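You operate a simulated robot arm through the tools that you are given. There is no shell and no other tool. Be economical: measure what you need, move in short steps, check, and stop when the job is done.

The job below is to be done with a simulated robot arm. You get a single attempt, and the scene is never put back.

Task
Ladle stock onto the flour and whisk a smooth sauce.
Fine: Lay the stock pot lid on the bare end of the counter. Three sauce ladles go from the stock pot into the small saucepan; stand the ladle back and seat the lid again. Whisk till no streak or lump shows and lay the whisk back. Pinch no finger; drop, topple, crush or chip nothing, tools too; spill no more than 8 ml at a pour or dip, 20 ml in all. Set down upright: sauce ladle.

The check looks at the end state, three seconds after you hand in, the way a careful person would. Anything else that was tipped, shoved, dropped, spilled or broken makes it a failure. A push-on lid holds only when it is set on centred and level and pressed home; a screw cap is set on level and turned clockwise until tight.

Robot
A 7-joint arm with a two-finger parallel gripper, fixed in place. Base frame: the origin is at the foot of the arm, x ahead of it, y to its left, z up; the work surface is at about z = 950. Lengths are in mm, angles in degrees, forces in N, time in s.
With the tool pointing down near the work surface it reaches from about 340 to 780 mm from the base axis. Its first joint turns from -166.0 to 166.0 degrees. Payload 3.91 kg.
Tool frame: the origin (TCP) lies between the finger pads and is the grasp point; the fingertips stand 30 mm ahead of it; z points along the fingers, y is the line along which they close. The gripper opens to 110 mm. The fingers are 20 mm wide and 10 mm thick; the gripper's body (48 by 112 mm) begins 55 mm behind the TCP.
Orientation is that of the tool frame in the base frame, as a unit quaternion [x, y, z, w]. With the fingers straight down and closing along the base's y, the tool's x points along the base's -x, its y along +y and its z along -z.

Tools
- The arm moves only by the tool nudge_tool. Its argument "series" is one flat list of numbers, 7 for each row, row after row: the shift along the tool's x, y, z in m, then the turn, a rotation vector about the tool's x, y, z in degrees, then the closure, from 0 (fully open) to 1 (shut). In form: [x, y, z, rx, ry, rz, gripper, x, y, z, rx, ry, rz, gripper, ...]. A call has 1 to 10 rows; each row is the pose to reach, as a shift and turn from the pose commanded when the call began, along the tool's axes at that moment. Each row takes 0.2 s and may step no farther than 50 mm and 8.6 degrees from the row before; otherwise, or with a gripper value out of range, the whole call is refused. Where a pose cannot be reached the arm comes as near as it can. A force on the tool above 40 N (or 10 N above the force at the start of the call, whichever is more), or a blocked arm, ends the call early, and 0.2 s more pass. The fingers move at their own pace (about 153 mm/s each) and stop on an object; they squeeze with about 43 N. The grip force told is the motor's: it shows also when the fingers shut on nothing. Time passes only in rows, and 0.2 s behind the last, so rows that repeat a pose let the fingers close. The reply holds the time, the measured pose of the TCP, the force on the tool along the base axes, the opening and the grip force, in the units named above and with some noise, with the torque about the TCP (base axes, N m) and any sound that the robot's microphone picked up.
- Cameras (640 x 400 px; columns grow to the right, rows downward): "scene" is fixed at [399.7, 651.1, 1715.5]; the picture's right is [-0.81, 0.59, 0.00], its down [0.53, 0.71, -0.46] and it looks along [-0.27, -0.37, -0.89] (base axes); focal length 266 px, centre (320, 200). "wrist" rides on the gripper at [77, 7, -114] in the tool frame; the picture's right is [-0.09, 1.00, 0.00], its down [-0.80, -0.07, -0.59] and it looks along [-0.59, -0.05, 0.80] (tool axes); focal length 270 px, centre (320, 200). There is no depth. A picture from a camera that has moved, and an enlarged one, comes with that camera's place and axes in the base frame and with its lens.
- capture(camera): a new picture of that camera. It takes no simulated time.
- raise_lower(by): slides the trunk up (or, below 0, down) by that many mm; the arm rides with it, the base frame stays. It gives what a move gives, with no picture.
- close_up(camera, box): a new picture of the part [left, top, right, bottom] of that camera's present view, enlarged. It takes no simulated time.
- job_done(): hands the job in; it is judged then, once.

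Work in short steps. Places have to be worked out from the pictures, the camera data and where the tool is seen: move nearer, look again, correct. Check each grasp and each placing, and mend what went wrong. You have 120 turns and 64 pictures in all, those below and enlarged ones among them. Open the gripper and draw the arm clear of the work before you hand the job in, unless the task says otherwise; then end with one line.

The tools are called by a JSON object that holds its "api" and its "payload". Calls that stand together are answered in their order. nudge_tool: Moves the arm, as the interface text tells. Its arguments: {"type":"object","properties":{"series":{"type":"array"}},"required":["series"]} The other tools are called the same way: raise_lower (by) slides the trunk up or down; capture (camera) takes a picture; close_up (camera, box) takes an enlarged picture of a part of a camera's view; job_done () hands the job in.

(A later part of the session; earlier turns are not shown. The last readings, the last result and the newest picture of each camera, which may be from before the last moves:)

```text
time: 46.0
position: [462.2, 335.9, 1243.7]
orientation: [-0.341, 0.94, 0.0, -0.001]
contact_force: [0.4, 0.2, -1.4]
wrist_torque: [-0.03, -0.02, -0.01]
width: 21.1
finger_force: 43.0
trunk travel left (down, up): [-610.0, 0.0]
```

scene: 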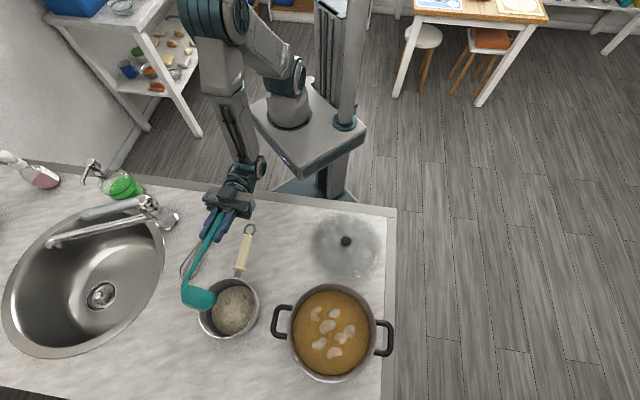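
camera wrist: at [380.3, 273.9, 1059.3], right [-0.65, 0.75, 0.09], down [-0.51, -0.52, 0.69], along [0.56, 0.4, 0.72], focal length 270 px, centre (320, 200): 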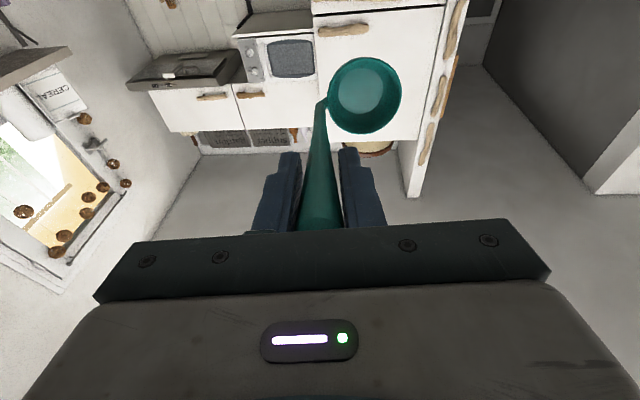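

{"api": "capture", "payload": {"camera": "wrist"}}

{"api": "nudge_tool", "payload": {"series": [-0.0085, 0.0285, 0, 0, 0, 7, 1, -0.017, 0.057, 0, 0, 0, 14, 1, -0.0255, 0.0856, 0, 0, 0, 21, 1, -0.034, 0.1141, 0, 0, 0, 28, 1, -0.0425, 0.1426, 0, 0, 0, 35, 1, -0.051, 0.1711, 0, 0, 0, 42, 1, -0.0595, 0.1996, 0, 0, 0, 49, 1, -0.068, 0.2282, 0, 0, 0, 56, 1, -0.0765, 0.2567, 0, 0, 0, 63, 1, -0.085, 0.2852, 0, 0, 0, 70, 1]}}

```text
29 pictures are left
camera wrist: at [399.3, 290.3, 1358.8], right [-0.57, 0.82, 0.0], down [0.66, 0.46, 0.59], along [0.49, 0.34, -0.81], focal length 270 px, centre (320, 200)
```

wrist: 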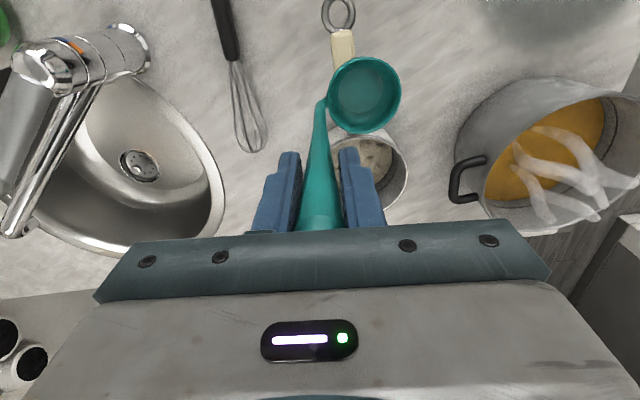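

```text
time: 48.2
position: [343.8, 609.8, 1244.7]
orientation: [0.26, 0.966, -0.002, 0.0]
contact_force: [-0.3, 0.6, -0.7]
wrist_torque: [-0.05, 0.0, -0.02]
width: 21.1
finger_force: 42.9
trunk travel left (down, up): [-610.0, 0.0]
```

Over the pot again, I'll take the second dip to TCP z about 1124 and lift slowly.

{"api": "nudge_tool", "payload": {"series": [0, 0, 0.025, 0, 0, 0, 1, 0, 0, 0.05, 0, 0, 0, 1, 0, 0, 0.07, 0, 0, 0, 1, 0, 0, 0.085, 0, 0, 0, 1, 0, 0, 0.097, 0, 0, 0, 1, 0, 0, 0.107, 0, 0, 0, 1, 0, 0, 0.115, 0, 0, 0, 1, 0, 0, 0.121, 0, 0, 0, 1, 0, 0, 0.121, 0, 0, 0, 1]}}

{"api": "nudge_tool", "payload": {"series": [0, 0, -0.004, 0, 0, 0, 1, 0, 0, -0.01, 0, 0, 0, 1, 0, 0, -0.017, 0, 0, 0, 1, 0, 0, -0.025, 0, 0, 0, 1, 0, 0, -0.035, 0, 0, 0, 1, 0, 0, -0.05, 0, 0, 0, 1, 0, 0, -0.068, 0, 0, 0, 1, 0, 0, -0.088, 0, 0, 0, 1, 0, 0, -0.104, 0, 0, 0, 1, 0, 0, -0.113, 0, 0, 0, 1]}}

{"api": "close_up", "payload": {"camera": "wrist", "box": [230, 0, 510, 200]}}

```text
time: 50.2
position: [344.9, 608.8, 1123.5]
orientation: [0.259, 0.966, 0.0, 0.0]
contact_force: [0.4, -0.7, -1.3]
wrist_torque: [-0.02, 0.03, 0.03]
width: 21.5
finger_force: 43.2
trunk travel left (down, up): [-610.0, 0.0]
```

```text
time: 52.4
position: [343.6, 607.2, 1238.6]
orientation: [0.26, 0.965, -0.001, 0.0]
contact_force: [-0.1, 0.2, -1.6]
wrist_torque: [-0.06, 0.02, 0.01]
width: 21.4
finger_force: 42.6
trunk travel left (down, up): [-610.0, 0.0]
```

```text
2.00 times, centred on (370, 100) of wrist
camera zoom: at [280.6, 651.6, 1352.0], right [0.58, 0.82, 0.0], down [0.66, -0.46, 0.59], along [0.49, -0.34, -0.8], focal length 541 px, centre (220, 400)
```

zoom: 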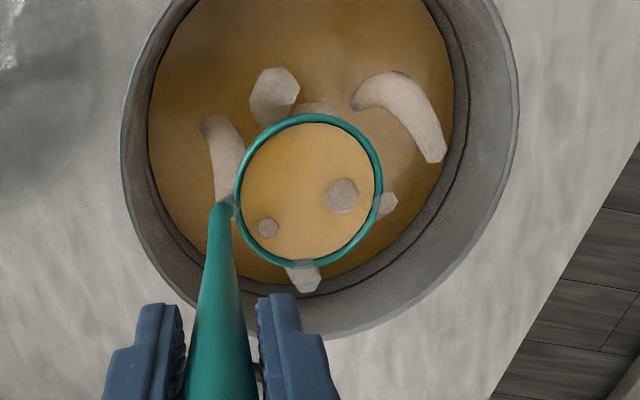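

The bowl is brim-full this time. I'll tip 6° over the pot to shed a little so nothing slops on the way, then level again.

{"api": "nudge_tool", "payload": {"series": [0, 0, 0.01, 0, -2, 0, 1, 0, 0, 0.01, 0, -4, 0, 1, 0, 0, 0.01, 0, -6, 0, 1, 0, 0, 0.01, 0, -6, 0, 1, 0, 0, 0.01, 0, -3.5, 0, 1, 0, 0, 0.01, 0, -1.5, 0, 1, 0, 0, 0, 0, 0, 0, 1, 0, 0, 0, 0, 0, 0, 1]}}

{"api": "nudge_tool", "payload": {"series": [-0.0055, -0.0012, 0, 0, 0, -1.4, 1, -0.0164, -0.0037, 0, 0, 0, -4.2, 1, -0.0328, -0.0074, 0, 0, 0, -8.5, 1, -0.0492, -0.0111, 0, 0, 0, -12.7, 1, -0.0684, -0.0154, 0, 0, 0, -17.6, 1, -0.0875, -0.0197, 0, 0, 0, -22.6, 1, -0.1039, -0.0234, 0, 0, 0, -26.8, 1, -0.1203, -0.0271, 0, 0, 0, -31, 1, -0.1312, -0.0295, 0, 0, 0, -33.9, 1, -0.1367, -0.0308, 0, 0, 0, -35.3, 1]}}

{"api": "capture", "payload": {"camera": "wrist"}}

```text
time: 54.2
position: [344.1, 607.7, 1236.2]
orientation: [0.259, 0.966, 0.0, 0.0]
contact_force: [0.4, -0.1, -2.0]
wrist_torque: [-0.06, 0.0, -0.01]
width: 21.4
finger_force: 43.3
trunk travel left (down, up): [-610.0, 0.0]
```

```text
time: 56.4
position: [447.1, 513.2, 1236.6]
orientation: [-0.046, 0.999, 0.0, 0.0]
contact_force: [0.1, -0.6, -1.2]
wrist_torque: [-0.09, 0.0, 0.01]
width: 21.2
finger_force: 43.3
trunk travel left (down, up): [-610.0, 0.0]
```

```text
27 pictures are left
camera wrist: at [369.7, 511.8, 1350.9], right [0.0, 1.0, 0.0], down [0.8, 0.0, 0.59], along [0.59, 0.0, -0.8], focal length 270 px, centre (320, 200)
```

wrist: 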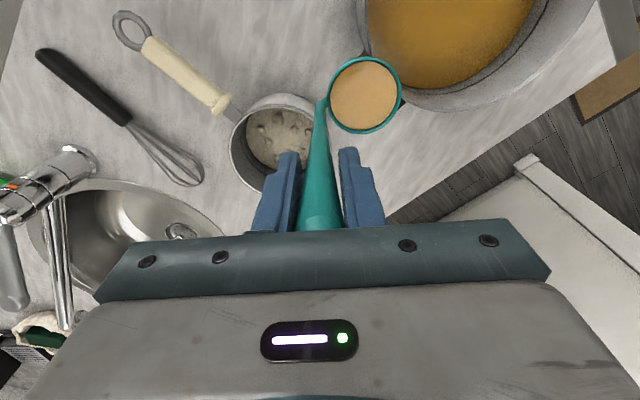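

The pan's rim centre is now about (544, 458). I'll bring the bowl to just short of it, which is within reach, and make up the last 20 mm outward as the tilt begins.

{"api": "nudge_tool", "payload": {"series": [-0.0043, -0.0041, 0, 0, 0, -1.4, 1, -0.013, -0.0122, 0, 0, 0, -4.2, 1, -0.0259, -0.0244, 0, 0, 0, -8.3, 1, -0.04, -0.0376, 0, 0, 0, -12.8, 1, -0.054, -0.0508, 0, 0, 0, -17.3, 1, -0.068, -0.064, 0, 0, 0, -21.8, 1, -0.0821, -0.0772, 0, 0, 0, -26.3, 1, -0.095, -0.0894, 0, 0, 0, -30.5, 1, -0.1037, -0.0975, 0, 0, 0, -33.3, 1, -0.108, -0.1016, 0, 0, 0, -34.7, 1]}}

{"api": "capture", "payload": {"camera": "wrist"}}

```text
time: 58.6
position: [563.6, 421.8, 1235.7]
orientation: [-0.342, 0.94, 0.0, 0.001]
contact_force: [-0.3, 0.8, -1.3]
wrist_torque: [-0.04, -0.04, 0.01]
width: 21.3
finger_force: 43.0
trunk travel left (down, up): [-610.0, 0.0]
```

```text
26 pictures are left
camera wrist: at [499.9, 376.7, 1350.6], right [-0.57, 0.82, 0.0], down [0.66, 0.46, 0.59], along [0.49, 0.34, -0.8], focal length 270 px, centre (320, 200)
```

wrist: 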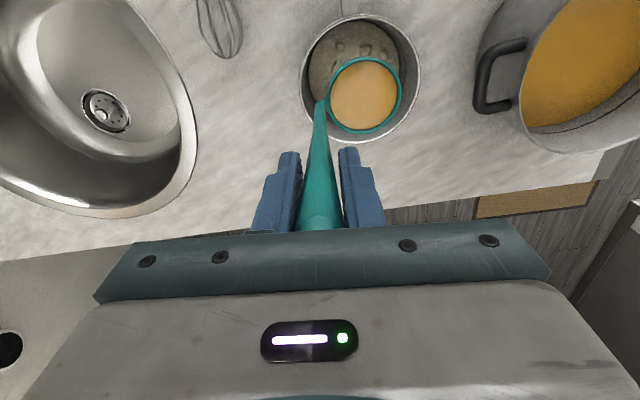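

The bowl is over the pan with the 20 mm outward allowance left, as planned. I'm starting pour two and raising the pivot 35 mm as I tilt, so the camera stays above the pan handle.

{"api": "nudge_tool", "payload": {"series": [0.0032, 0, 0.0003, 0, -4, 0, 1, 0.0064, 0, 0.0013, 0, -8, 0, 1, 0.0094, 0, 0.0029, 0, -12, 0, 1, 0.0164, 0, 0.0001, 0, -16, 0, 1, 0.0251, 0, -0.002, 0, -20, 0, 1, 0.0337, 0, -0.0036, 0, -24, 0, 1, 0.042, 0, -0.0045, 0, -28, 0, 1, 0.0499, 0, -0.0049, 0, -32, 0, 1, 0.0576, 0, -0.0048, 0, -36, 0, 1, 0.0648, 0, -0.0041, 0, -40, 0, 1]}}

{"api": "nudge_tool", "payload": {"series": [0.0092, 0, 0.0003, 0, -4, 0, 1, 0.0184, 0, 0.0013, 0, -8, 0, 1, 0.0274, 0, 0.0029, 0, -12, 0, 1, 0.0364, 0, 0.0051, 0, -16, 0, 1, 0.0451, 0, 0.008, 0, -20, 0, 1, 0.0537, 0, 0.0114, 0, -24, 0, 1, 0.062, 0, 0.0155, 0, -28, 0, 1, 0.0699, 0, 0.0201, 0, -32, 0, 1, 0.0776, 0, 0.0252, 0, -36, 0, 1, 0.0848, 0, 0.0309, 0, -40, 0, 1]}}

{"api": "nudge_tool", "payload": {"series": [0.0092, 0, 0.0003, 0, -4, 0, 1, 0.0184, 0, 0.0013, 0, -8, 0, 1, 0.0274, 0, 0.0029, 0, -12, 0, 1, 0.0274, 0, 0.0029, 0, -12, 0, 1, 0.0274, 0, 0.0029, 0, -12, 0, 1]}}

{"api": "close_up", "payload": {"camera": "scene", "box": [160, 200, 320, 340]}}

```text
time: 60.8
position: [514.2, 380.0, 1241.9]
orientation: [-0.32, 0.883, 0.117, 0.322]
contact_force: [-0.7, -0.1, -1.2]
wrist_torque: [-0.05, 0.06, -0.02]
width: 21.3
finger_force: 43.0
trunk travel left (down, up): [-610.0, 0.0]
```

```text
time: 63.0
position: [480.4, 351.9, 1161.9]
orientation: [-0.261, 0.72, 0.219, 0.605]
contact_force: [0.4, -0.3, -0.8]
wrist_torque: [-0.06, 0.05, -0.01]
width: 21.1
finger_force: 42.7
trunk travel left (down, up): [-610.0, 0.0]
```

```text
time: 64.2
position: [477.0, 349.1, 1137.2]
orientation: [-0.238, 0.653, 0.246, 0.676]
contact_force: [-0.4, 0.2, -0.9]
wrist_torque: [-0.13, 0.07, -0.03]
width: 21.2
finger_force: 43.2
trunk travel left (down, up): [-610.0, 0.0]
```

```text
2.86 times, centred on (240, 270) of scene
camera zoom: at [399.7, 651.1, 1715.5], right [-0.81, 0.59, 0.0], down [0.53, 0.71, -0.46], along [-0.27, -0.37, -0.89], focal length 759 px, centre (549, 0)
```

zoom: 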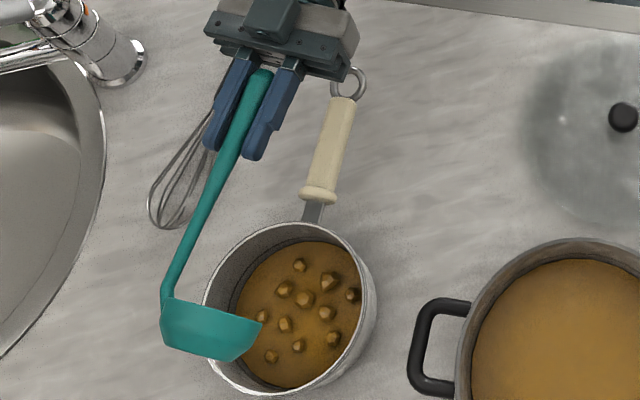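

The pan stayed put and the stock is visible in it, with no spill. Returning for the third ladle.

{"api": "nudge_tool", "payload": {"series": [-0.035, 0, 0.0012, 0, 8.5, 0, 1, -0.07, 0, 0.0024, 0, 17, 0, 1, -0.106, 0, 0.0037, 0, 25.5, 0, 1, -0.106, 0, 0.0037, 0, 34, 0, 1, -0.106, 0, 0.0037, 0, 42.5, 0, 1, -0.106, 0, 0.0037, 0, 51, 0, 1, -0.106, 0, 0.0037, 0, 59.5, 0, 1, -0.106, 0, 0.0037, 0, 68, 0, 1, -0.106, 0, 0.0037, 0, 76.5, 0, 1, -0.106, 0, 0.0037, 0, 85, 0, 1]}}

{"api": "nudge_tool", "payload": {"series": [0, 0, 0, 0, 7, 0, 1, 0, 0, 0, 0, 7, 0, 1]}}

```text
time: 66.4
position: [478.9, 350.2, 1241.8]
orientation: [-0.341, 0.938, 0.02, 0.056]
contact_force: [0.8, -0.3, -1.3]
wrist_torque: [0.02, 0.01, 0.03]
width: 21.1
finger_force: 42.6
trunk travel left (down, up): [-610.0, 0.0]
```

```text
time: 67.0
position: [477.5, 348.7, 1242.6]
orientation: [-0.342, 0.94, 0.0, 0.0]
contact_force: [0.3, -0.3, -0.7]
wrist_torque: [-0.03, -0.01, -0.03]
width: 21.5
finger_force: 42.9
trunk travel left (down, up): [-610.0, 0.0]
```

{"api": "nudge_tool", "payload": {"series": [-0.0065, 0.0285, 0, 0, 0, 7, 1, -0.013, 0.057, 0, 0, 0, 14, 1, -0.0195, 0.0856, 0, 0, 0, 21, 1, -0.026, 0.1141, 0, 0, 0, 28, 1, -0.0325, 0.1426, 0, 0, 0, 35, 1, -0.039, 0.1711, 0, 0, 0, 42, 1, -0.0455, 0.1996, 0, 0, 0, 49, 1, -0.052, 0.2282, 0, 0, 0, 56, 1, -0.0585, 0.2567, 0, 0, 0, 63, 1, -0.0651, 0.2852, 0, 0, 0, 70, 1]}}

{"api": "nudge_tool", "payload": {"series": [0, 0, 0.025, 0, 0, 0, 1, 0, 0, 0.05, 0, 0, 0, 1, 0, 0, 0.07, 0, 0, 0, 1, 0, 0, 0.085, 0, 0, 0, 1, 0, 0, 0.097, 0, 0, 0, 1, 0, 0, 0.107, 0, 0, 0, 1, 0, 0, 0.115, 0, 0, 0, 1, 0, 0, 0.121, 0, 0, 0, 1, 0, 0, 0.121, 0, 0, 0, 1]}}

{"api": "nudge_tool", "payload": {"series": [0, 0, -0.004, 0, 0, 0, 1, 0, 0, -0.01, 0, 0, 0, 1, 0, 0, -0.017, 0, 0, 0, 1, 0, 0, -0.025, 0, 0, 0, 1, 0, 0, -0.035, 0, 0, 0, 1, 0, 0, -0.05, 0, 0, 0, 1, 0, 0, -0.068, 0, 0, 0, 1, 0, 0, -0.088, 0, 0, 0, 1, 0, 0, -0.104, 0, 0, 0, 1, 0, 0, -0.113, 0, 0, 0, 1]}}

{"api": "close_up", "payload": {"camera": "wrist", "box": [230, 0, 510, 200]}}

```text
time: 69.2
position: [344.3, 612.9, 1241.4]
orientation: [0.259, 0.966, -0.001, 0.0]
contact_force: [0.3, 0.3, -0.7]
wrist_torque: [-0.06, 0.03, -0.02]
width: 20.9
finger_force: 43.5
trunk travel left (down, up): [-610.0, 0.0]
```

```text
time: 71.2
position: [344.0, 609.0, 1122.0]
orientation: [0.26, 0.966, 0.001, -0.001]
contact_force: [0.2, 0.6, 6.4]
wrist_torque: [0.1, -0.22, -0.01]
width: 21.5
finger_force: 43.0
trunk travel left (down, up): [-610.0, 0.0]
```

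```text
time: 73.4
position: [345.3, 611.0, 1233.3]
orientation: [0.26, 0.966, -0.001, 0.0]
contact_force: [-0.1, -0.4, -1.2]
wrist_torque: [-0.05, 0.04, -0.02]
width: 21.5
finger_force: 43.2
trunk travel left (down, up): [-610.0, 0.0]
```

```text
2.00 times, centred on (370, 100) of wrist
camera zoom: at [281.7, 653.6, 1348.4], right [0.58, 0.82, 0.0], down [0.66, -0.46, 0.59], along [0.49, -0.34, -0.8], focal length 541 px, centre (220, 400)
```

zoom: 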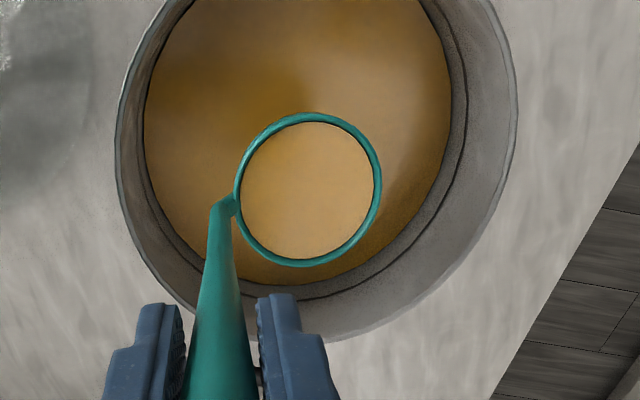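

The bowl is full, with only a light touch (6 N) on the pot floor. I'll shed a little as before and carry it over.

{"api": "nudge_tool", "payload": {"series": [0, 0, 0.01, 0, -2, 0, 1, 0, 0, 0.01, 0, -4, 0, 1, 0, 0, 0.01, 0, -6, 0, 1, 0, 0, 0.01, 0, -6, 0, 1, 0, 0, 0.01, 0, -3.5, 0, 1, 0, 0, 0.01, 0, -1.5, 0, 1, 0, 0, 0, 0, 0, 0, 1, 0, 0, 0, 0, 0, 0, 1]}}

{"api": "nudge_tool", "payload": {"series": [-0.0055, -0.0012, 0, 0, 0, -1.4, 1, -0.0164, -0.0037, 0, 0, 0, -4.2, 1, -0.0328, -0.0074, 0, 0, 0, -8.5, 1, -0.0492, -0.0111, 0, 0, 0, -12.7, 1, -0.0684, -0.0154, 0, 0, 0, -17.6, 1, -0.0875, -0.0197, 0, 0, 0, -22.6, 1, -0.1039, -0.0234, 0, 0, 0, -26.8, 1, -0.1203, -0.0271, 0, 0, 0, -31, 1, -0.1312, -0.0295, 0, 0, 0, -33.9, 1, -0.1367, -0.0308, 0, 0, 0, -35.3, 1]}}

```text
time: 75.2
position: [345.6, 610.9, 1234.5]
orientation: [0.259, 0.966, -0.001, 0.0]
contact_force: [-0.3, 0.2, -2.6]
wrist_torque: [-0.03, 0.03, -0.01]
width: 21.3
finger_force: 43.0
trunk travel left (down, up): [-610.0, 0.0]
```

```text
time: 77.4
position: [448.3, 514.5, 1234.2]
orientation: [-0.047, 0.999, 0.0, 0.0]
contact_force: [-0.1, -0.3, -1.9]
wrist_torque: [-0.1, 0.0, 0.0]
width: 21.7
finger_force: 43.2
trunk travel left (down, up): [-610.0, 0.0]
```

{"api": "nudge_tool", "payload": {"series": [-0.0043, -0.0041, 0, 0, 0, -1.4, 1, -0.0128, -0.0123, 0, 0, 0, -4.2, 1, -0.0256, -0.0247, 0, 0, 0, -8.3, 1, -0.0395, -0.038, 0, 0, 0, -12.8, 1, -0.0534, -0.0514, 0, 0, 0, -17.3, 1, -0.0672, -0.0648, 0, 0, 0, -21.8, 1, -0.0811, -0.0781, 0, 0, 0, -26.3, 1, -0.0939, -0.0905, 0, 0, 0, -30.5, 1, -0.1024, -0.0987, 0, 0, 0, -33.3, 1, -0.1067, -0.1028, 0, 0, 0, -34.7, 1]}}

{"api": "capture", "payload": {"camera": "wrist"}}

```text
time: 79.6
position: [564.4, 422.1, 1233.4]
orientation: [-0.342, 0.94, 0.0, 0.0]
contact_force: [0.3, -0.1, -1.1]
wrist_torque: [-0.03, -0.04, -0.02]
width: 21.3
finger_force: 43.0
trunk travel left (down, up): [-610.0, 0.0]
```

```text
23 pictures are left
camera wrist: at [501.0, 377.1, 1348.0], right [-0.57, 0.82, 0.0], down [0.66, 0.46, 0.59], along [0.49, 0.34, -0.8], focal length 270 px, centre (320, 200)
```

wrist: 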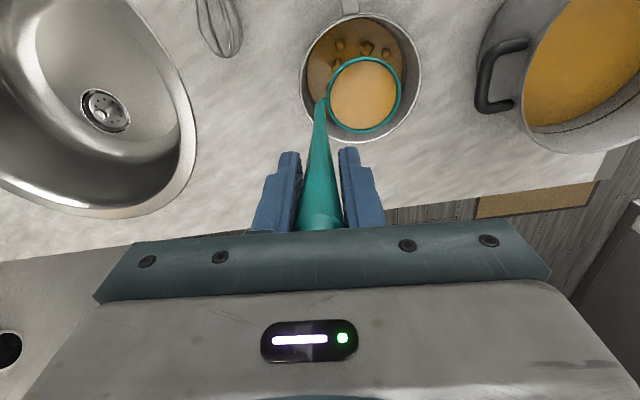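

This is the same view as before pour two, so I'll run the same pour.

{"api": "nudge_tool", "payload": {"series": [0.0032, 0, 0.0003, 0, -4, 0, 1, 0.0064, 0, 0.0013, 0, -8, 0, 1, 0.0094, 0, 0.0029, 0, -12, 0, 1, 0.0164, 0, 0.0001, 0, -16, 0, 1, 0.0251, 0, -0.002, 0, -20, 0, 1, 0.0337, 0, -0.0036, 0, -24, 0, 1, 0.042, 0, -0.0045, 0, -28, 0, 1, 0.0499, 0, -0.0049, 0, -32, 0, 1, 0.0576, 0, -0.0048, 0, -36, 0, 1, 0.0648, 0, -0.0041, 0, -40, 0, 1]}}

{"api": "nudge_tool", "payload": {"series": [0.0092, 0, 0.0003, 0, -4, 0, 1, 0.0184, 0, 0.0013, 0, -8, 0, 1, 0.0274, 0, 0.0029, 0, -12, 0, 1, 0.0364, 0, 0.0051, 0, -16, 0, 1, 0.0451, 0, 0.008, 0, -20, 0, 1, 0.0537, 0, 0.0114, 0, -24, 0, 1, 0.062, 0, 0.0155, 0, -28, 0, 1, 0.0699, 0, 0.0201, 0, -32, 0, 1, 0.0776, 0, 0.0252, 0, -36, 0, 1, 0.0848, 0, 0.0309, 0, -40, 0, 1]}}

{"api": "nudge_tool", "payload": {"series": [0.0092, 0, 0.0003, 0, -4, 0, 1, 0.0184, 0, 0.0013, 0, -8, 0, 1, 0.0274, 0, 0.0029, 0, -12, 0, 1, 0.0274, 0, 0.0029, 0, -12, 0, 1, 0.0274, 0, 0.0029, 0, -12, 0, 1, 0.0274, 0, 0.0029, 0, -12, 0, 1, 0.0274, 0, 0.0029, 0, -12, 0, 1]}}

{"api": "nudge_tool", "payload": {"series": [-0.035, 0, 0.0012, 0, 8.5, 0, 1, -0.07, 0, 0.0024, 0, 17, 0, 1, -0.106, 0, 0.0037, 0, 25.5, 0, 1, -0.106, 0, 0.0037, 0, 34, 0, 1, -0.106, 0, 0.0037, 0, 42.5, 0, 1, -0.106, 0, 0.0037, 0, 51, 0, 1, -0.106, 0, 0.0037, 0, 59.5, 0, 1, -0.106, 0, 0.0037, 0, 68, 0, 1, -0.106, 0, 0.0037, 0, 76.5, 0, 1, -0.106, 0, 0.0037, 0, 85, 0, 1]}}

{"api": "nudge_tool", "payload": {"series": [0, 0, 0, 0, 7, 0, 1, 0, 0, 0, 0, 7, 0, 1]}}

{"api": "capture", "payload": {"camera": "scene"}}

```text
time: 81.8
position: [514.5, 382.0, 1238.9]
orientation: [-0.32, 0.883, 0.117, 0.323]
contact_force: [0.6, 0.8, -1.8]
wrist_torque: [-0.07, 0.04, 0.02]
width: 21.1
finger_force: 42.4
trunk travel left (down, up): [-610.0, 0.0]
```

```text
time: 84.0
position: [479.3, 352.7, 1159.0]
orientation: [-0.262, 0.719, 0.22, 0.605]
contact_force: [-0.1, 0.2, -0.6]
wrist_torque: [-0.11, 0.1, -0.01]
width: 21.1
finger_force: 43.0
trunk travel left (down, up): [-610.0, 0.0]
```

```text
time: 85.6
position: [478.7, 350.1, 1131.6]
orientation: [-0.238, 0.652, 0.247, 0.676]
contact_force: [0.2, -0.1, 0.5]
wrist_torque: [-0.09, 0.1, -0.02]
width: 21.5
finger_force: 42.8
trunk travel left (down, up): [-610.0, 0.0]
```

```text
time: 87.8
position: [479.3, 350.8, 1238.3]
orientation: [-0.341, 0.938, 0.021, 0.057]
contact_force: [0.2, 0.2, -1.1]
wrist_torque: [-0.03, -0.03, 0.0]
width: 21.0
finger_force: 43.4
trunk travel left (down, up): [-610.0, 0.0]
```

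```text
time: 88.4
position: [478.6, 350.3, 1237.8]
orientation: [-0.341, 0.94, 0.0, 0.0]
contact_force: [-0.5, 0.5, -0.6]
wrist_torque: [0.0, -0.01, -0.02]
width: 21.0
finger_force: 42.9
trunk travel left (down, up): [-610.0, 0.0]
```

```text
22 pictures are left
```

scene: 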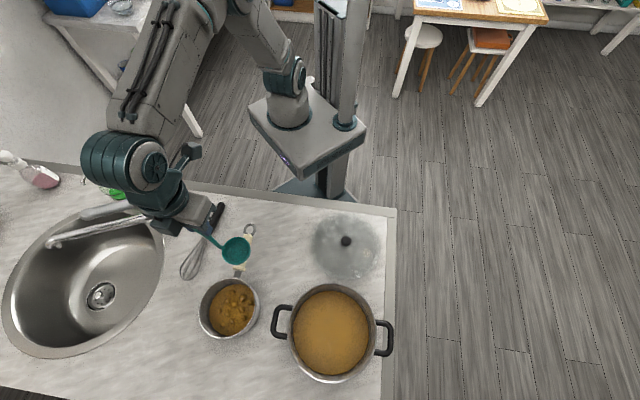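

All three ladles are in and no spill shows. Now I'll take the ladle back above its home spot.

{"api": "nudge_tool", "payload": {"series": [0.0187, 0.0115, 0, 0, 0, 8, 1, 0.0374, 0.0229, 0, 0, 0, 16, 1, 0.0562, 0.0344, 0, 0, 0, 24, 1, 0.0749, 0.0458, 0, 0, 0, 32, 1, 0.0936, 0.0573, 0, 0, 0, 40, 1, 0.1123, 0.0688, 0, 0, 0, 48, 1, 0.131, 0.0802, 0, 0, 0, 56, 1, 0.1498, 0.0917, 0, 0, 0, 64, 1, 0.1685, 0.1031, 0, 0, 0, 72, 1, 0.1872, 0.1146, 0, 0, 0, 80, 1]}}

{"api": "nudge_tool", "payload": {"series": [0, 0, 0.04, 0, 0, 7, 1, 0, 0, 0.075, 0, 0, 7, 1, 0, 0, 0.1, 0, 0, 7, 1, 0, 0, 0.112, 0, 0, 7, 1, 0, 0, 0.112, 0, 0, 7, 1]}}

{"api": "close_up", "payload": {"camera": "scene", "box": [240, 150, 340, 240]}}

```text
time: 90.6
position: [259.4, 318.8, 1238.1]
orientation: [0.343, 0.939, 0.0, 0.0]
contact_force: [-0.8, -0.5, -1.8]
wrist_torque: [0.01, -0.02, 0.0]
width: 21.4
finger_force: 43.0
trunk travel left (down, up): [-610.0, 0.0]
```

```text
time: 91.8
position: [262.1, 317.2, 1125.9]
orientation: [0.399, 0.917, 0.0, -0.001]
contact_force: [0.9, -0.2, -1.5]
wrist_torque: [-0.01, 0.0, 0.03]
width: 21.1
finger_force: 43.0
trunk travel left (down, up): [-610.0, 0.0]
```

```text
4.44 times, centred on (290, 195) of scene
camera zoom: at [399.7, 651.1, 1715.5], right [-0.81, 0.59, 0.0], down [0.53, 0.71, -0.46], along [-0.27, -0.37, -0.89], focal length 1180 px, centre (453, 222)
```

zoom: 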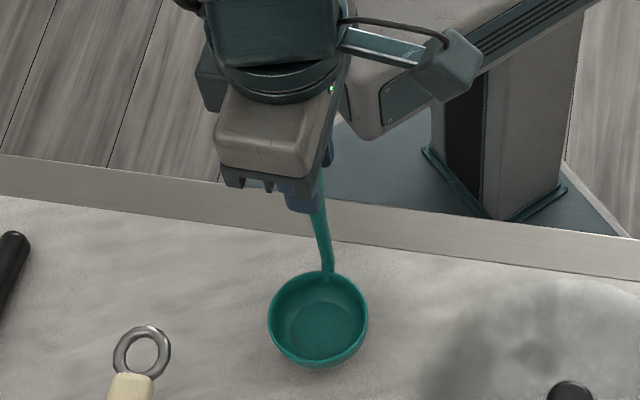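

The ladle hangs level about 12 mm above its spot. I'll lower it the last bit gently.

{"api": "nudge_tool", "payload": {"series": [0, 0, 0.004, 0, 0, 0, 1, 0, 0, 0.007, 0, 0, 0, 1, 0, 0, 0.009, 0, 0, 0, 1, 0, 0, 0.011, 0, 0, 0, 1, 0, 0, 0.011, 0, 0, 0, 1]}}

```text
time: 93.0
position: [260.7, 315.9, 1118.5]
orientation: [0.399, 0.917, 0.003, 0.001]
contact_force: [-2.0, -3.3, 32.4]
wrist_torque: [-0.19, -0.87, -0.08]
width: 21.3
finger_force: 42.9
trunk travel left (down, up): [-610.0, 0.0]
```

It is in contact at 32 N, a bit earlier than expected. I'll ease up 3.5 mm to unload and look at how it stands before releasing.

{"api": "nudge_tool", "payload": {"series": [0, 0, -0.0025, 0, 0, 0, 1, 0, 0, -0.0035, 0, 0, 0, 1, 0, 0, -0.0035, 0, 0, 0, 1]}}

{"api": "close_up", "payload": {"camera": "wrist", "box": [230, 0, 510, 240]}}

```text
time: 93.8
position: [260.1, 317.9, 1118.4]
orientation: [0.399, 0.917, 0.0, 0.0]
contact_force: [1.2, 0.6, 7.4]
wrist_torque: [0.23, -0.57, 0.01]
width: 21.5
finger_force: 42.9
trunk travel left (down, up): [-610.0, 0.0]
```

```text
1.67 times, centred on (370, 120) of wrist
camera zoom: at [213.1, 378.2, 1233.0], right [0.79, 0.61, 0.0], down [0.49, -0.63, 0.59], along [0.36, -0.47, -0.8], focal length 450 px, centre (237, 333)
```

zoom: 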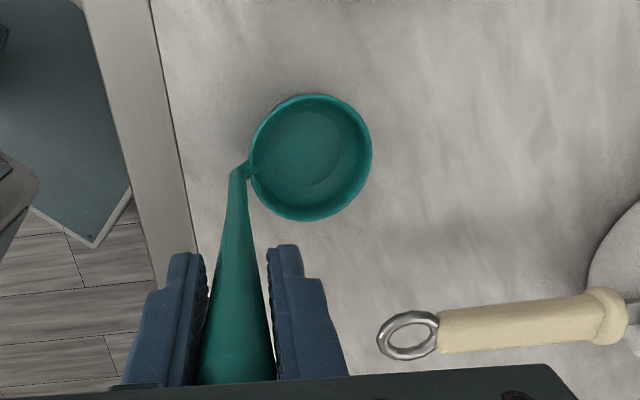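

It stands just as it did at the grasp. I'll raise another 1 mm to unload it, release gradually, and wait before rising.

{"api": "nudge_tool", "payload": {"series": [0, 0, -0.001, 0, 0, 0, 1, 0, 0, -0.001, 0, 0, 0, 0.79, 0, 0, -0.001, 0, 0, 0, 0.77, 0, 0, -0.001, 0, 0, 0, 0.74, 0, 0, -0.001, 0, 0, 0, 0.7, 0, 0, -0.001, 0, 0, 0, 0.6, 0, 0, -0.001, 0, 0, 0, 0.5, 0, 0, -0.001, 0, 0, 0, 0.4]}}

{"api": "capture", "payload": {"camera": "wrist"}}

```text
time: 95.6
position: [260.8, 317.7, 1120.4]
orientation: [0.399, 0.917, 0.0, 0.0]
contact_force: [0.5, -0.8, -1.0]
wrist_torque: [0.01, 0.0, 0.0]
width: 65.9
finger_force: 0.0
trunk travel left (down, up): [-610.0, 0.0]
```

```text
19 pictures are left
camera wrist: at [213.1, 378.5, 1235.0], right [0.79, 0.61, 0.0], down [0.49, -0.63, 0.59], along [0.37, -0.47, -0.8], focal length 270 px, centre (320, 200)
```

wrist: 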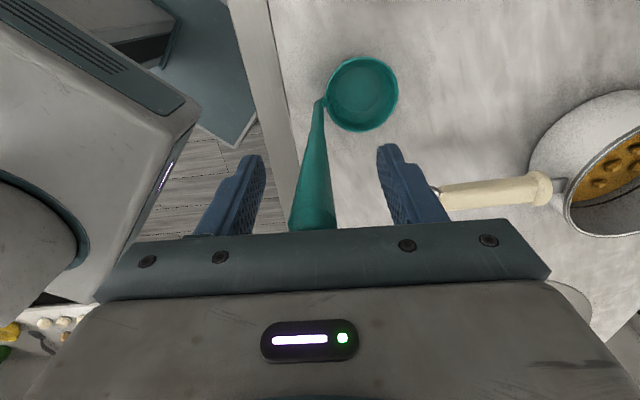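

The ladle stands on its own. I'll rise clear and turn toward the lid.

{"api": "nudge_tool", "payload": {"series": [0, 0, -0.04, 0, 0, 0, 0.4, 0, 0, -0.08, 0, 0, 0, 0.4, 0, 0, -0.125, 0, 0, 0, 0.4, 0.02, 0.001, -0.125, 0, 0, -8.5, 0.4, 0.04, 0.002, -0.125, 0, 0, -17, 0.4, 0.06, 0.003, -0.125, 0, 0, -25.5, 0.4, 0.08, 0.004, -0.125, 0, 0, -34, 0.4, 0.1, 0.005, -0.125, 0, 0, -42.5, 0.4, 0.12, 0.006, -0.125, 0, 0, -51, 0.4, 0.146, 0.0077, -0.125, 0, 0, -59.5, 0.4]}}

{"api": "nudge_tool", "payload": {"series": [0, 0, 0, 0, 0, -7.8, 0.4, 0, 0, 0, 0, 0, -15.6, 0.4, 0, 0, 0, 0, 0, -23.4, 0.4, 0, 0, 0, 0, 0, -31.2, 0.4, 0, 0, 0, 0, 0, -39, 0.4, 0, 0, 0, 0, 0, -46.8, 0.4]}}

{"api": "nudge_tool", "payload": {"series": [0, 0, 0, 0, -7, 0, 0.4, 0, 0, 0, 0, -14, 0, 0.4, 0, 0, 0, 0, -20, 0, 0.4, 0, 0, 0, 0, -20, 0, 0.4]}}

```text
time: 97.8
position: [166.2, 431.2, 1243.3]
orientation: [-0.11, 0.994, -0.001, 0.001]
contact_force: [0.2, -0.5, -1.1]
wrist_torque: [-0.04, 0.02, 0.01]
width: 65.9
finger_force: 0.1
trunk travel left (down, up): [-610.0, 0.0]
```

```text
time: 99.2
position: [168.3, 431.2, 1246.2]
orientation: [-0.495, 0.869, 0.0, -0.001]
contact_force: [-0.6, 1.1, 0.4]
wrist_torque: [0.01, 0.04, -0.04]
width: 65.9
finger_force: 0.0
trunk travel left (down, up): [-610.0, 0.0]
```

```text
time: 100.2
position: [166.4, 430.2, 1244.5]
orientation: [-0.487, 0.856, 0.086, 0.152]
contact_force: [-0.4, 0.1, 0.1]
wrist_torque: [-0.01, 0.01, -0.01]
width: 66.3
finger_force: 0.1
trunk travel left (down, up): [-610.0, 0.0]
```

{"api": "nudge_tool", "payload": {"series": [0.0044, 0.002, 0.04, 0, 0, 0, 0.4, 0.0088, 0.004, 0.08, 0, 0, 0, 0.4, 0.0131, 0.006, 0.12, 0, 0, 0, 0.4, 0.0175, 0.008, 0.16, 0, 0, 0, 0.4, 0.0219, 0.01, 0.198, 0, 0, 0, 0.4, 0.0219, 0.01, 0.198, 0, 0, 0, 0.4]}}

{"api": "capture", "payload": {"camera": "wrist"}}

```text
time: 101.6
position: [180.8, 475.9, 1049.0]
orientation: [-0.486, 0.857, 0.085, 0.151]
contact_force: [0.5, -0.3, -1.3]
wrist_torque: [0.0, 0.0, -0.01]
width: 65.8
finger_force: 0.1
trunk travel left (down, up): [-610.0, 0.0]
```

```text
18 pictures are left
camera wrist: at [118.3, 381.9, 1130.4], right [-0.81, 0.58, 0.03], down [0.34, 0.44, 0.83], along [0.47, 0.69, -0.55], focal length 270 px, centre (320, 200)
```

wrist: 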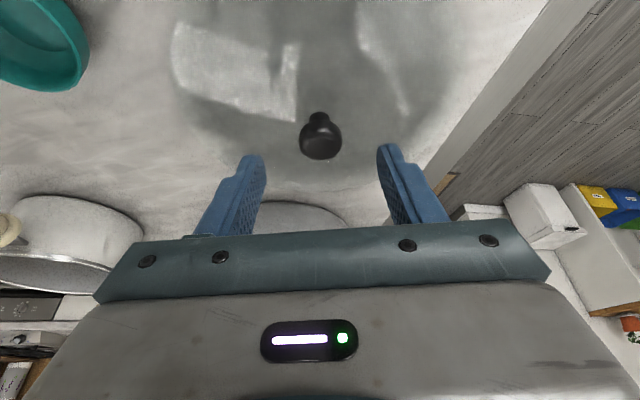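

The knob is centred. I'll advance to the same grasp depth as before and close.

{"api": "nudge_tool", "payload": {"series": [-0.0003, -0.0003, 0.025, 0, 0, 0, 0.4, -0.0007, -0.0007, 0.04, 0, 0, 0, 0.4, -0.0007, -0.0007, 0.0483, 0, 0, 0, 0.4, -0.0007, -0.0007, 0.0483, 0, 0, 0, 0.7, -0.0007, -0.0007, 0.0483, 0, 0, 0, 1, -0.0007, -0.0007, 0.0483, 0, 0, 0, 1, -0.0007, -0.0007, 0.0483, 0, 0, 0, 1]}}

{"api": "nudge_tool", "payload": {"series": [-0.0017, 0, -0.0047, 0, 0, 0, 1, -0.0068, 0, -0.0188, 0, 0, 0, 1, -0.0136, 0, -0.0376, 0, 0, 0, 1, -0.0238, 0, -0.0658, 0, 0, 0, 1, -0.034, 0, -0.094, 0, 0, 0, 1, -0.0442, 0, -0.122, 0, 0, 0, 1, -0.0554, 0, -0.153, 0, 0, 0, 1]}}

{"api": "capture", "payload": {"camera": "wrist"}}

```text
time: 103.2
position: [189.9, 489.9, 1005.5]
orientation: [-0.487, 0.856, 0.085, 0.151]
contact_force: [0.1, 0.5, 0.8]
wrist_torque: [-0.02, 0.03, 0.01]
width: 28.9
finger_force: 42.5
trunk travel left (down, up): [-610.0, 0.0]
```

```text
time: 104.8
position: [189.1, 490.5, 1169.1]
orientation: [-0.487, 0.856, 0.085, 0.151]
contact_force: [1.0, 0.7, -1.7]
wrist_torque: [-0.01, -0.01, 0.0]
width: 28.9
finger_force: 43.2
trunk travel left (down, up): [-610.0, 0.0]
```

```text
17 pictures are left
camera wrist: at [127.1, 396.3, 1249.6], right [-0.81, 0.58, 0.03], down [0.34, 0.44, 0.83], along [0.47, 0.69, -0.55], focal length 270 px, centre (320, 200)
```

wrist: 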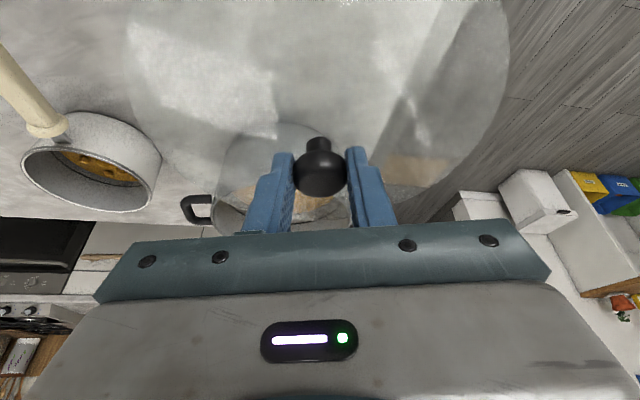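

The lid is gripped as before and lifted. I'll carry it back over the pot to TCP (365.2, 645.2).

{"api": "nudge_tool", "payload": {"series": [-0.02, -0.007, 0.0072, 0, 0, 0, 1, -0.05, -0.0175, 0.0181, 0, 0, 0, 1, -0.083, -0.0291, 0.0301, 0, 0, 0, 1, -0.116, -0.0407, 0.042, 0, 0, 0, 1, -0.15, -0.0526, 0.0543, 0, 0, 0, 1, -0.185, -0.0649, 0.067, 0, 0, 0, 1, -0.2093, -0.0734, 0.0758, 0, 0, 0, 1, -0.2093, -0.0734, 0.0758, 0, 0, 0, 1]}}

{"api": "capture", "payload": {"camera": "wrist"}}

```text
time: 106.6
position: [367.6, 644.0, 1169.2]
orientation: [-0.487, 0.856, 0.086, 0.151]
contact_force: [0.2, 0.3, -1.5]
wrist_torque: [-0.02, 0.0, 0.02]
width: 28.5
finger_force: 43.2
trunk travel left (down, up): [-610.0, 0.0]
```

```text
16 pictures are left
camera wrist: at [304.6, 551.3, 1250.3], right [-0.81, 0.58, 0.03], down [0.34, 0.44, 0.83], along [0.47, 0.69, -0.55], focal length 270 px, centre (320, 200)
```

wrist: 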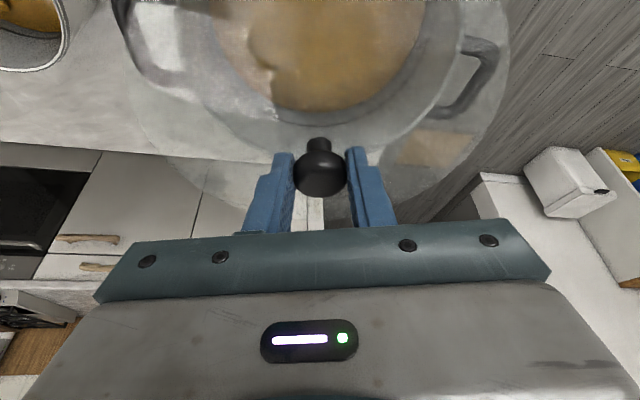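

The lid is aligned with the pot to within about 2 mm. I'll correct that small offset and lower to just above the seat.

{"api": "nudge_tool", "payload": {"series": [0.005, 0.0017, 0.0141, 0, 0, 0, 1, 0.0102, 0.0017, 0.0282, 0, 0, 0, 1, 0.0143, 0.0017, 0.0395, 0, 0, 0, 1, 0.017, 0.0017, 0.047, 0, 0, 0, 1, 0.0187, 0.0017, 0.0517, 0, 0, 0, 1, 0.0187, 0.0017, 0.0517, 0, 0, 0, 1]}}

{"api": "close_up", "payload": {"camera": "scene", "box": [260, 260, 410, 390]}}

```text
time: 108.0
position: [367.6, 644.7, 1114.1]
orientation: [-0.487, 0.856, 0.086, 0.151]
contact_force: [0.2, -0.5, -1.3]
wrist_torque: [-0.02, 0.0, -0.01]
width: 28.7
finger_force: 43.3
trunk travel left (down, up): [-610.0, 0.0]
```

```text
3.08 times, centred on (335, 325) of scene
camera zoom: at [399.7, 651.1, 1715.5], right [-0.81, 0.59, 0.0], down [0.53, 0.71, -0.46], along [-0.27, -0.37, -0.89], focal length 817 px, centre (274, -185)
```

zoom: 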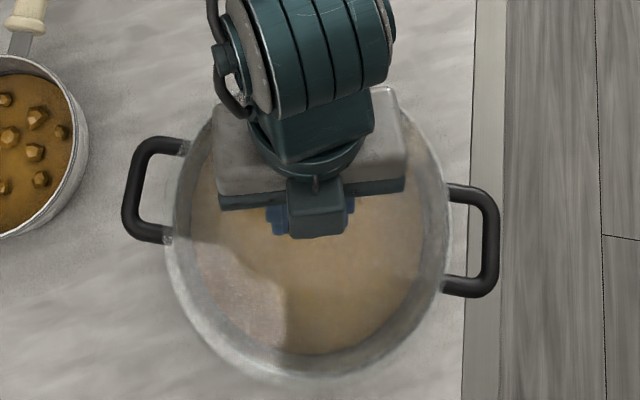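

The pot handles haven't moved. The lid sits about 2–3 mm toward the left handle, so I'll shift 2.3 mm along tool y and lower onto the seat in small steps.

{"api": "nudge_tool", "payload": {"series": [0, 0.0023, 0, 0, 0, 0, 1, 0.0009, 0.0023, 0.0024, 0, 0, 0, 1, 0.0017, 0.0023, 0.0047, 0, 0, 0, 1, 0.0024, 0.0023, 0.0066, 0, 0, 0, 1, 0.003, 0.0023, 0.0083, 0, 0, 0, 1, 0.003, 0.0023, 0.0083, 0, 0, 0, 1]}}

```text
time: 109.4
position: [364.4, 646.5, 1105.4]
orientation: [-0.488, 0.856, 0.086, 0.151]
contact_force: [-0.4, -0.6, 4.0]
wrist_torque: [-0.43, 0.13, 0.05]
width: 29.1
finger_force: 43.2
trunk travel left (down, up): [-610.0, 0.0]
```

It is seated at z 1105.4 with light contact. I'll press a little to confirm.

{"api": "nudge_tool", "payload": {"series": [0.0004, 0, 0.001, 0, 0, 0, 1, 0.0007, 0, 0.002, 0, 0, 0, 1, 0.0007, 0, 0.002, 0, 0, 0, 1]}}

{"api": "close_up", "payload": {"camera": "scene", "box": [260, 260, 410, 390]}}

```text
time: 110.2
position: [364.8, 646.6, 1103.9]
orientation: [-0.486, 0.856, 0.086, 0.153]
contact_force: [3.2, 6.4, 16.1]
wrist_torque: [-0.65, 0.33, 0.06]
width: 28.6
finger_force: 43.3
trunk travel left (down, up): [-610.0, 0.0]
```

```text
3.08 times, centred on (335, 325) of scene
camera zoom: at [399.7, 651.1, 1715.5], right [-0.81, 0.59, 0.0], down [0.53, 0.71, -0.46], along [-0.27, -0.37, -0.89], focal length 817 px, centre (274, -185)
```

zoom: 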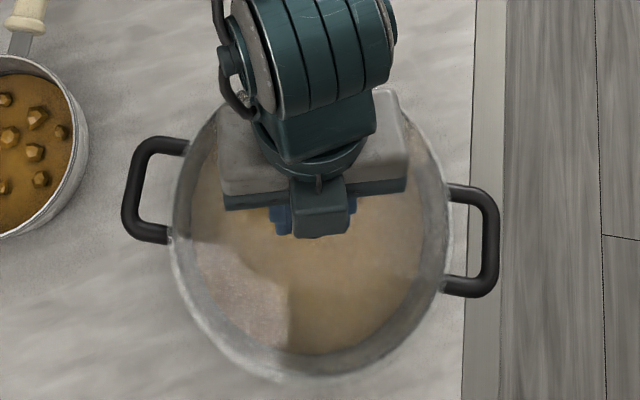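

The lid's outline matches the original seating to within a pixel. I'll unload, release, and back off.

{"api": "nudge_tool", "payload": {"series": [-0.0006, 0, -0.0017, 0, 0, 0, 1, -0.0006, 0, -0.0017, 0, 0, 0, 0.7, -0.0006, 0, -0.0017, 0, 0, 0, 0.5, -0.0006, 0, -0.0017, 0, 0, 0, 0.45, 0, 0, -0.03, 0, 0, 0, 0.45, 0, 0, -0.07, 0, 0, 0, 0.45, 0, 0, -0.11, 0, 0, 0, 0.45, 0.04, 0, -0.13, 0, 0, 0, 0.45, 0.08, 0, -0.14, 0, 0, 0, 0.45, 0.12, 0, -0.15, 0, 0, 0, 0.45]}}

{"api": "close_up", "payload": {"camera": "scene", "box": [160, 180, 410, 390]}}

```text
time: 112.4
position: [283.2, 503.1, 1205.0]
orientation: [-0.487, 0.856, 0.086, 0.152]
contact_force: [0.9, 0.3, -0.6]
wrist_torque: [0.01, 0.01, -0.03]
width: 60.5
finger_force: 0.1
trunk travel left (down, up): [-610.0, 0.0]
```

```text
1.90 times, centred on (285, 285) of scene
camera zoom: at [399.7, 651.1, 1715.5], right [-0.81, 0.59, 0.0], down [0.53, 0.71, -0.46], along [-0.27, -0.37, -0.89], focal length 506 px, centre (387, 38)
```

zoom: 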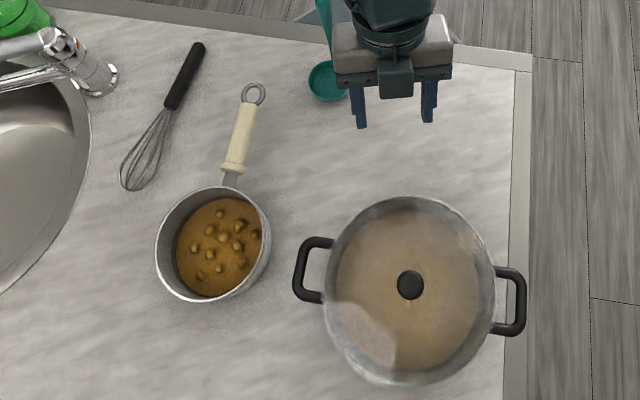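

The lid knob is back exactly where it started. Next I'll pull the saucepan back about 30 mm by its handle, which runs at about 47° with its middle near (452, 357, 993). First I'll straighten the tool and go above the handle.

{"api": "nudge_tool", "payload": {"series": [0, 0, 0, 0, 7, 0, 0.45, 0, 0, 0, 0, 14, 0, 0.45, 0, 0, 0, 0, 20, 0, 0.45]}}

{"api": "nudge_tool", "payload": {"series": [0.0067, -0.0366, 0.01, 0, 0, 2, 0.45, 0.0135, -0.0732, 0.02, 0, 0, 4, 0.45, 0.0202, -0.1098, 0.045, 0, 0, 6, 0.45, 0.0269, -0.1464, 0.07, 0, 0, 8.5, 0.45, 0.0337, -0.183, 0.095, 0, 0, 10.5, 0.45, 0.0404, -0.2196, 0.12, 0, 0, 12.5, 0.45]}}

{"api": "capture", "payload": {"camera": "wrist"}}

```text
time: 113.2
position: [283.7, 504.5, 1202.3]
orientation: [-0.494, 0.869, -0.001, -0.001]
contact_force: [1.1, 0.2, 0.0]
wrist_torque: [0.0, -0.01, 0.01]
width: 60.4
finger_force: 0.0
trunk travel left (down, up): [-610.0, 0.0]
```

```text
time: 114.6
position: [451.0, 354.0, 1081.0]
orientation: [-0.397, 0.918, 0.0, 0.0]
contact_force: [-0.2, 0.2, 0.2]
wrist_torque: [0.01, 0.02, -0.03]
width: 60.8
finger_force: 0.1
trunk travel left (down, up): [-610.0, 0.0]
```

```text
12 pictures are left
camera wrist: at [393.4, 301.9, 1195.8], right [-0.66, 0.75, 0.0], down [0.6, 0.53, 0.59], along [0.44, 0.39, -0.8], focal length 270 px, centre (320, 200)
```

wrist: 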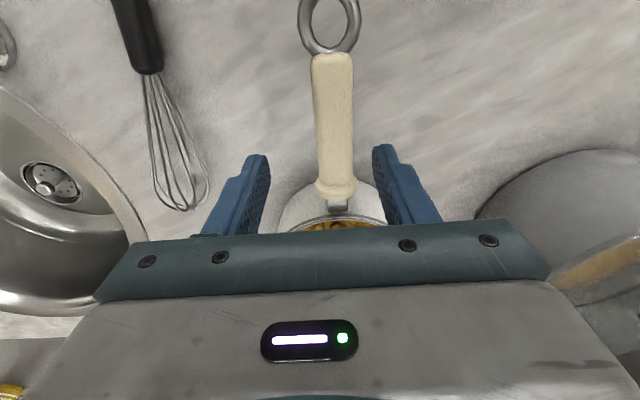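

The handle lies about 11 mm to the +y side of the tool and is parallel to it. I'll shift, go down to z 995, and close on it.

{"api": "nudge_tool", "payload": {"series": [0, 0.011, 0.03, 0, 0, 0, 0.45, 0, 0.011, 0.06, 0, 0, 0, 0.45, 0, 0.011, 0.08, 0, 0, 0, 0.45, 0, 0.011, 0.086, 0, 0, 0, 0.45, 0, 0.011, 0.086, 0, 0, 0, 0.65, 0, 0.011, 0.086, 0, 0, 0, 0.72, 0, 0.011, 0.086, 0, 0, 0, 1, 0, 0.011, 0.086, 0, 0, 0, 1]}}

{"api": "capture", "payload": {"camera": "wrist"}}

```text
time: 116.4
position: [440.9, 365.3, 995.1]
orientation: [-0.396, 0.918, 0.0, 0.0]
contact_force: [0.9, -0.8, 0.3]
wrist_torque: [0.1, -0.14, -0.31]
width: 25.8
finger_force: 42.6
trunk travel left (down, up): [-610.0, 0.0]
```

```text
11 pictures are left
camera wrist: at [384.3, 312.3, 1110.3], right [-0.66, 0.75, 0.0], down [0.6, 0.53, 0.59], along [0.44, 0.39, -0.8], focal length 270 px, centre (320, 200)
```

wrist: 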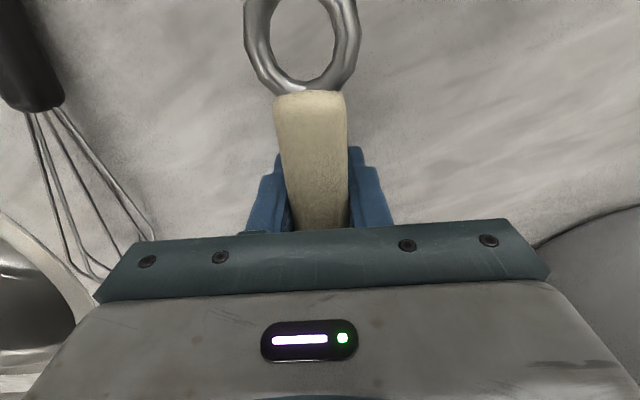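

The handle is held. I'll slide the pan slowly 30 mm back toward the robot, staying level.

{"api": "nudge_tool", "payload": {"series": [0.001, 0, 0, 0, 0, 0, 1, 0.004, 0.0003, 0, 0, 0, 0, 1, 0.008, 0.0006, 0, 0, 0, 0, 1, 0.012, 0.0009, 0, 0, 0, 0, 1, 0.016, 0.0012, 0, 0, 0, 0, 1, 0.02, 0.0015, 0, 0, 0, 0, 1, 0.024, 0.0018, 0, 0, 0, 0, 1, 0.028, 0.002, 0, 0, 0, 0, 1, 0.03, 0.002, 0, 0, 0, 0, 1, 0.03, 0.002, 0, 0, 0, 0, 1]}}

{"api": "close_up", "payload": {"camera": "scene", "box": [160, 180, 320, 340]}}

```text
time: 118.6
position: [419.3, 344.4, 997.4]
orientation: [-0.396, 0.918, 0.0, 0.0]
contact_force: [0.1, 0.0, 0.1]
wrist_torque: [-0.36, 0.32, 0.0]
width: 25.9
finger_force: 42.9
trunk travel left (down, up): [-610.0, 0.0]
```

```text
2.50 times, centred on (240, 260) of scene
camera zoom: at [399.7, 651.1, 1715.5], right [-0.81, 0.59, 0.0], down [0.53, 0.71, -0.46], along [-0.27, -0.37, -0.89], focal length 664 px, centre (520, 50)
```

zoom: 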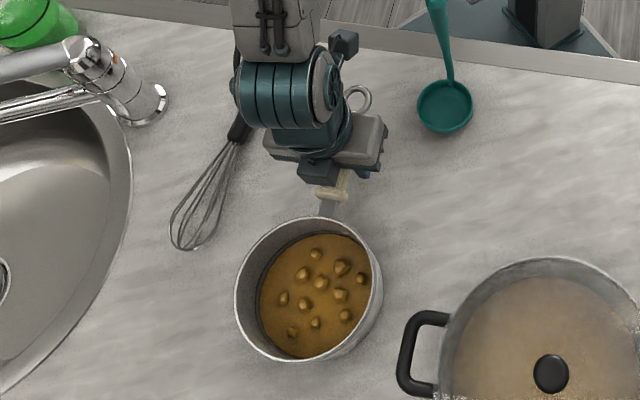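

The pan is back at its original distance but about 9 mm too far right. I'll slide it 9 mm along −y of the tool.

{"api": "nudge_tool", "payload": {"series": [0, -0.001, 0, 0, 0, 0, 1, 0, -0.003, 0, 0, 0, 0, 1, 0, -0.005, 0, 0, 0, 0, 1, -0.0005, -0.007, 0, 0, 0, 0, 1, -0.001, -0.009, 0, 0, 0, 0, 1, -0.001, -0.0095, 0, 0, 0, 0, 1, -0.001, -0.0095, 0, 0, 0, 0, 1]}}

{"api": "nudge_tool", "payload": {"series": [0, 0, 0, 0, 0, 0, 0.75, 0, 0, 0, 0, 0, 0, 0.7, 0, 0, 0, 0, 0, 0, 0.6, 0, 0, 0, 0, 0, 0, 0.45, 0, 0, 0, 0, 0, 0, 0.45, 0, 0, -0.04, 0, 0, 0, 0.45, 0, 0, -0.085, 0, 0, 0, 0.45, 0, 0, -0.13, 0, 0, 0, 0.45, 0, 0, -0.175, 0, 0, 0, 0.45]}}

```text
time: 120.2
position: [427.9, 339.8, 996.6]
orientation: [-0.397, 0.918, 0.001, -0.001]
contact_force: [0.3, 0.7, -0.6]
wrist_torque: [-0.29, 0.29, 0.0]
width: 26.0
finger_force: 43.3
trunk travel left (down, up): [-610.0, 0.0]
```

```text
time: 122.2
position: [426.6, 338.9, 1171.5]
orientation: [-0.397, 0.918, 0.0, -0.001]
contact_force: [-0.2, -0.8, -0.6]
wrist_torque: [-0.02, -0.03, 0.01]
width: 60.5
finger_force: 0.2
trunk travel left (down, up): [-610.0, 0.0]
```

The pan is released. By my estimate the whisk handle's middle is near (471, 200), with the head pointing at about 37°. I'll move above it with the tool aligned and look.

{"api": "nudge_tool", "payload": {"series": [0.0142, -0.0255, 0.01, 0, 0, 2, 0.45, 0.0284, -0.051, 0.03, 0, 0, 4, 0.45, 0.0425, -0.0764, 0.06, 0, 0, 6, 0.45, 0.0567, -0.1019, 0.085, 0, 0, 8, 0.45, 0.0709, -0.1274, 0.111, 0, 0, 9.8, 0.45]}}

{"api": "capture", "payload": {"camera": "wrist"}}

```text
time: 123.4
position: [471.0, 199.3, 1059.9]
orientation: [-0.316, 0.949, 0.0, 0.0]
contact_force: [0.1, 0.1, 0.0]
wrist_torque: [0.01, -0.02, -0.01]
width: 60.5
finger_force: 0.0
trunk travel left (down, up): [-610.0, 0.0]
```

```text
9 pictures are left
camera wrist: at [405.2, 157.7, 1173.1], right [-0.53, 0.85, 0.0], down [0.68, 0.42, 0.59], along [0.5, 0.31, -0.8], focal length 270 px, centre (320, 200)
```

wrist: 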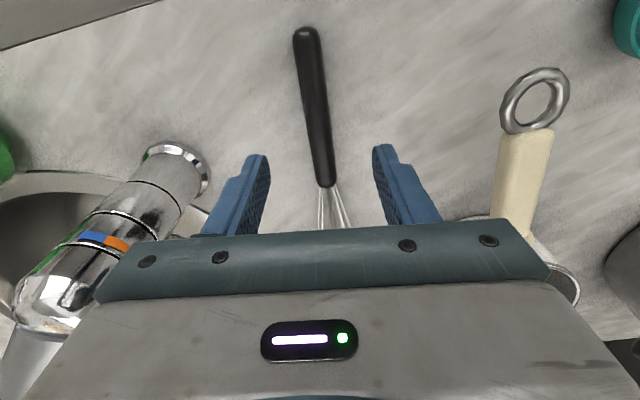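

The handle is about 2.5 mm off-line and 1.6° out of yaw. I'll correct both, go down to z 984 (tips about 4 mm above the counter), and close.

{"api": "nudge_tool", "payload": {"series": [0.008, -0.0025, 0.03, 0, 0, -1.6, 0.45, 0.008, -0.0025, 0.055, 0, 0, -1.6, 0.45, 0.008, -0.0025, 0.07, 0, 0, -1.6, 0.45, 0.008, -0.0025, 0.0758, 0, 0, -1.6, 0.45, 0.008, -0.0025, 0.0758, 0, 0, -1.6, 0.7, 0.008, -0.0025, 0.0758, 0, 0, -1.6, 0.85, 0.008, -0.0025, 0.0758, 0, 0, -1.6, 1, 0.008, -0.0025, 0.0758, 0, 0, -1.6, 1]}}

```text
time: 125.2
position: [468.3, 194.3, 984.8]
orientation: [-0.331, 0.944, 0.001, 0.0]
contact_force: [0.3, -0.6, -0.8]
wrist_torque: [-0.07, 0.06, 0.04]
width: 17.8
finger_force: 43.1
trunk travel left (down, up): [-610.0, 0.0]
```

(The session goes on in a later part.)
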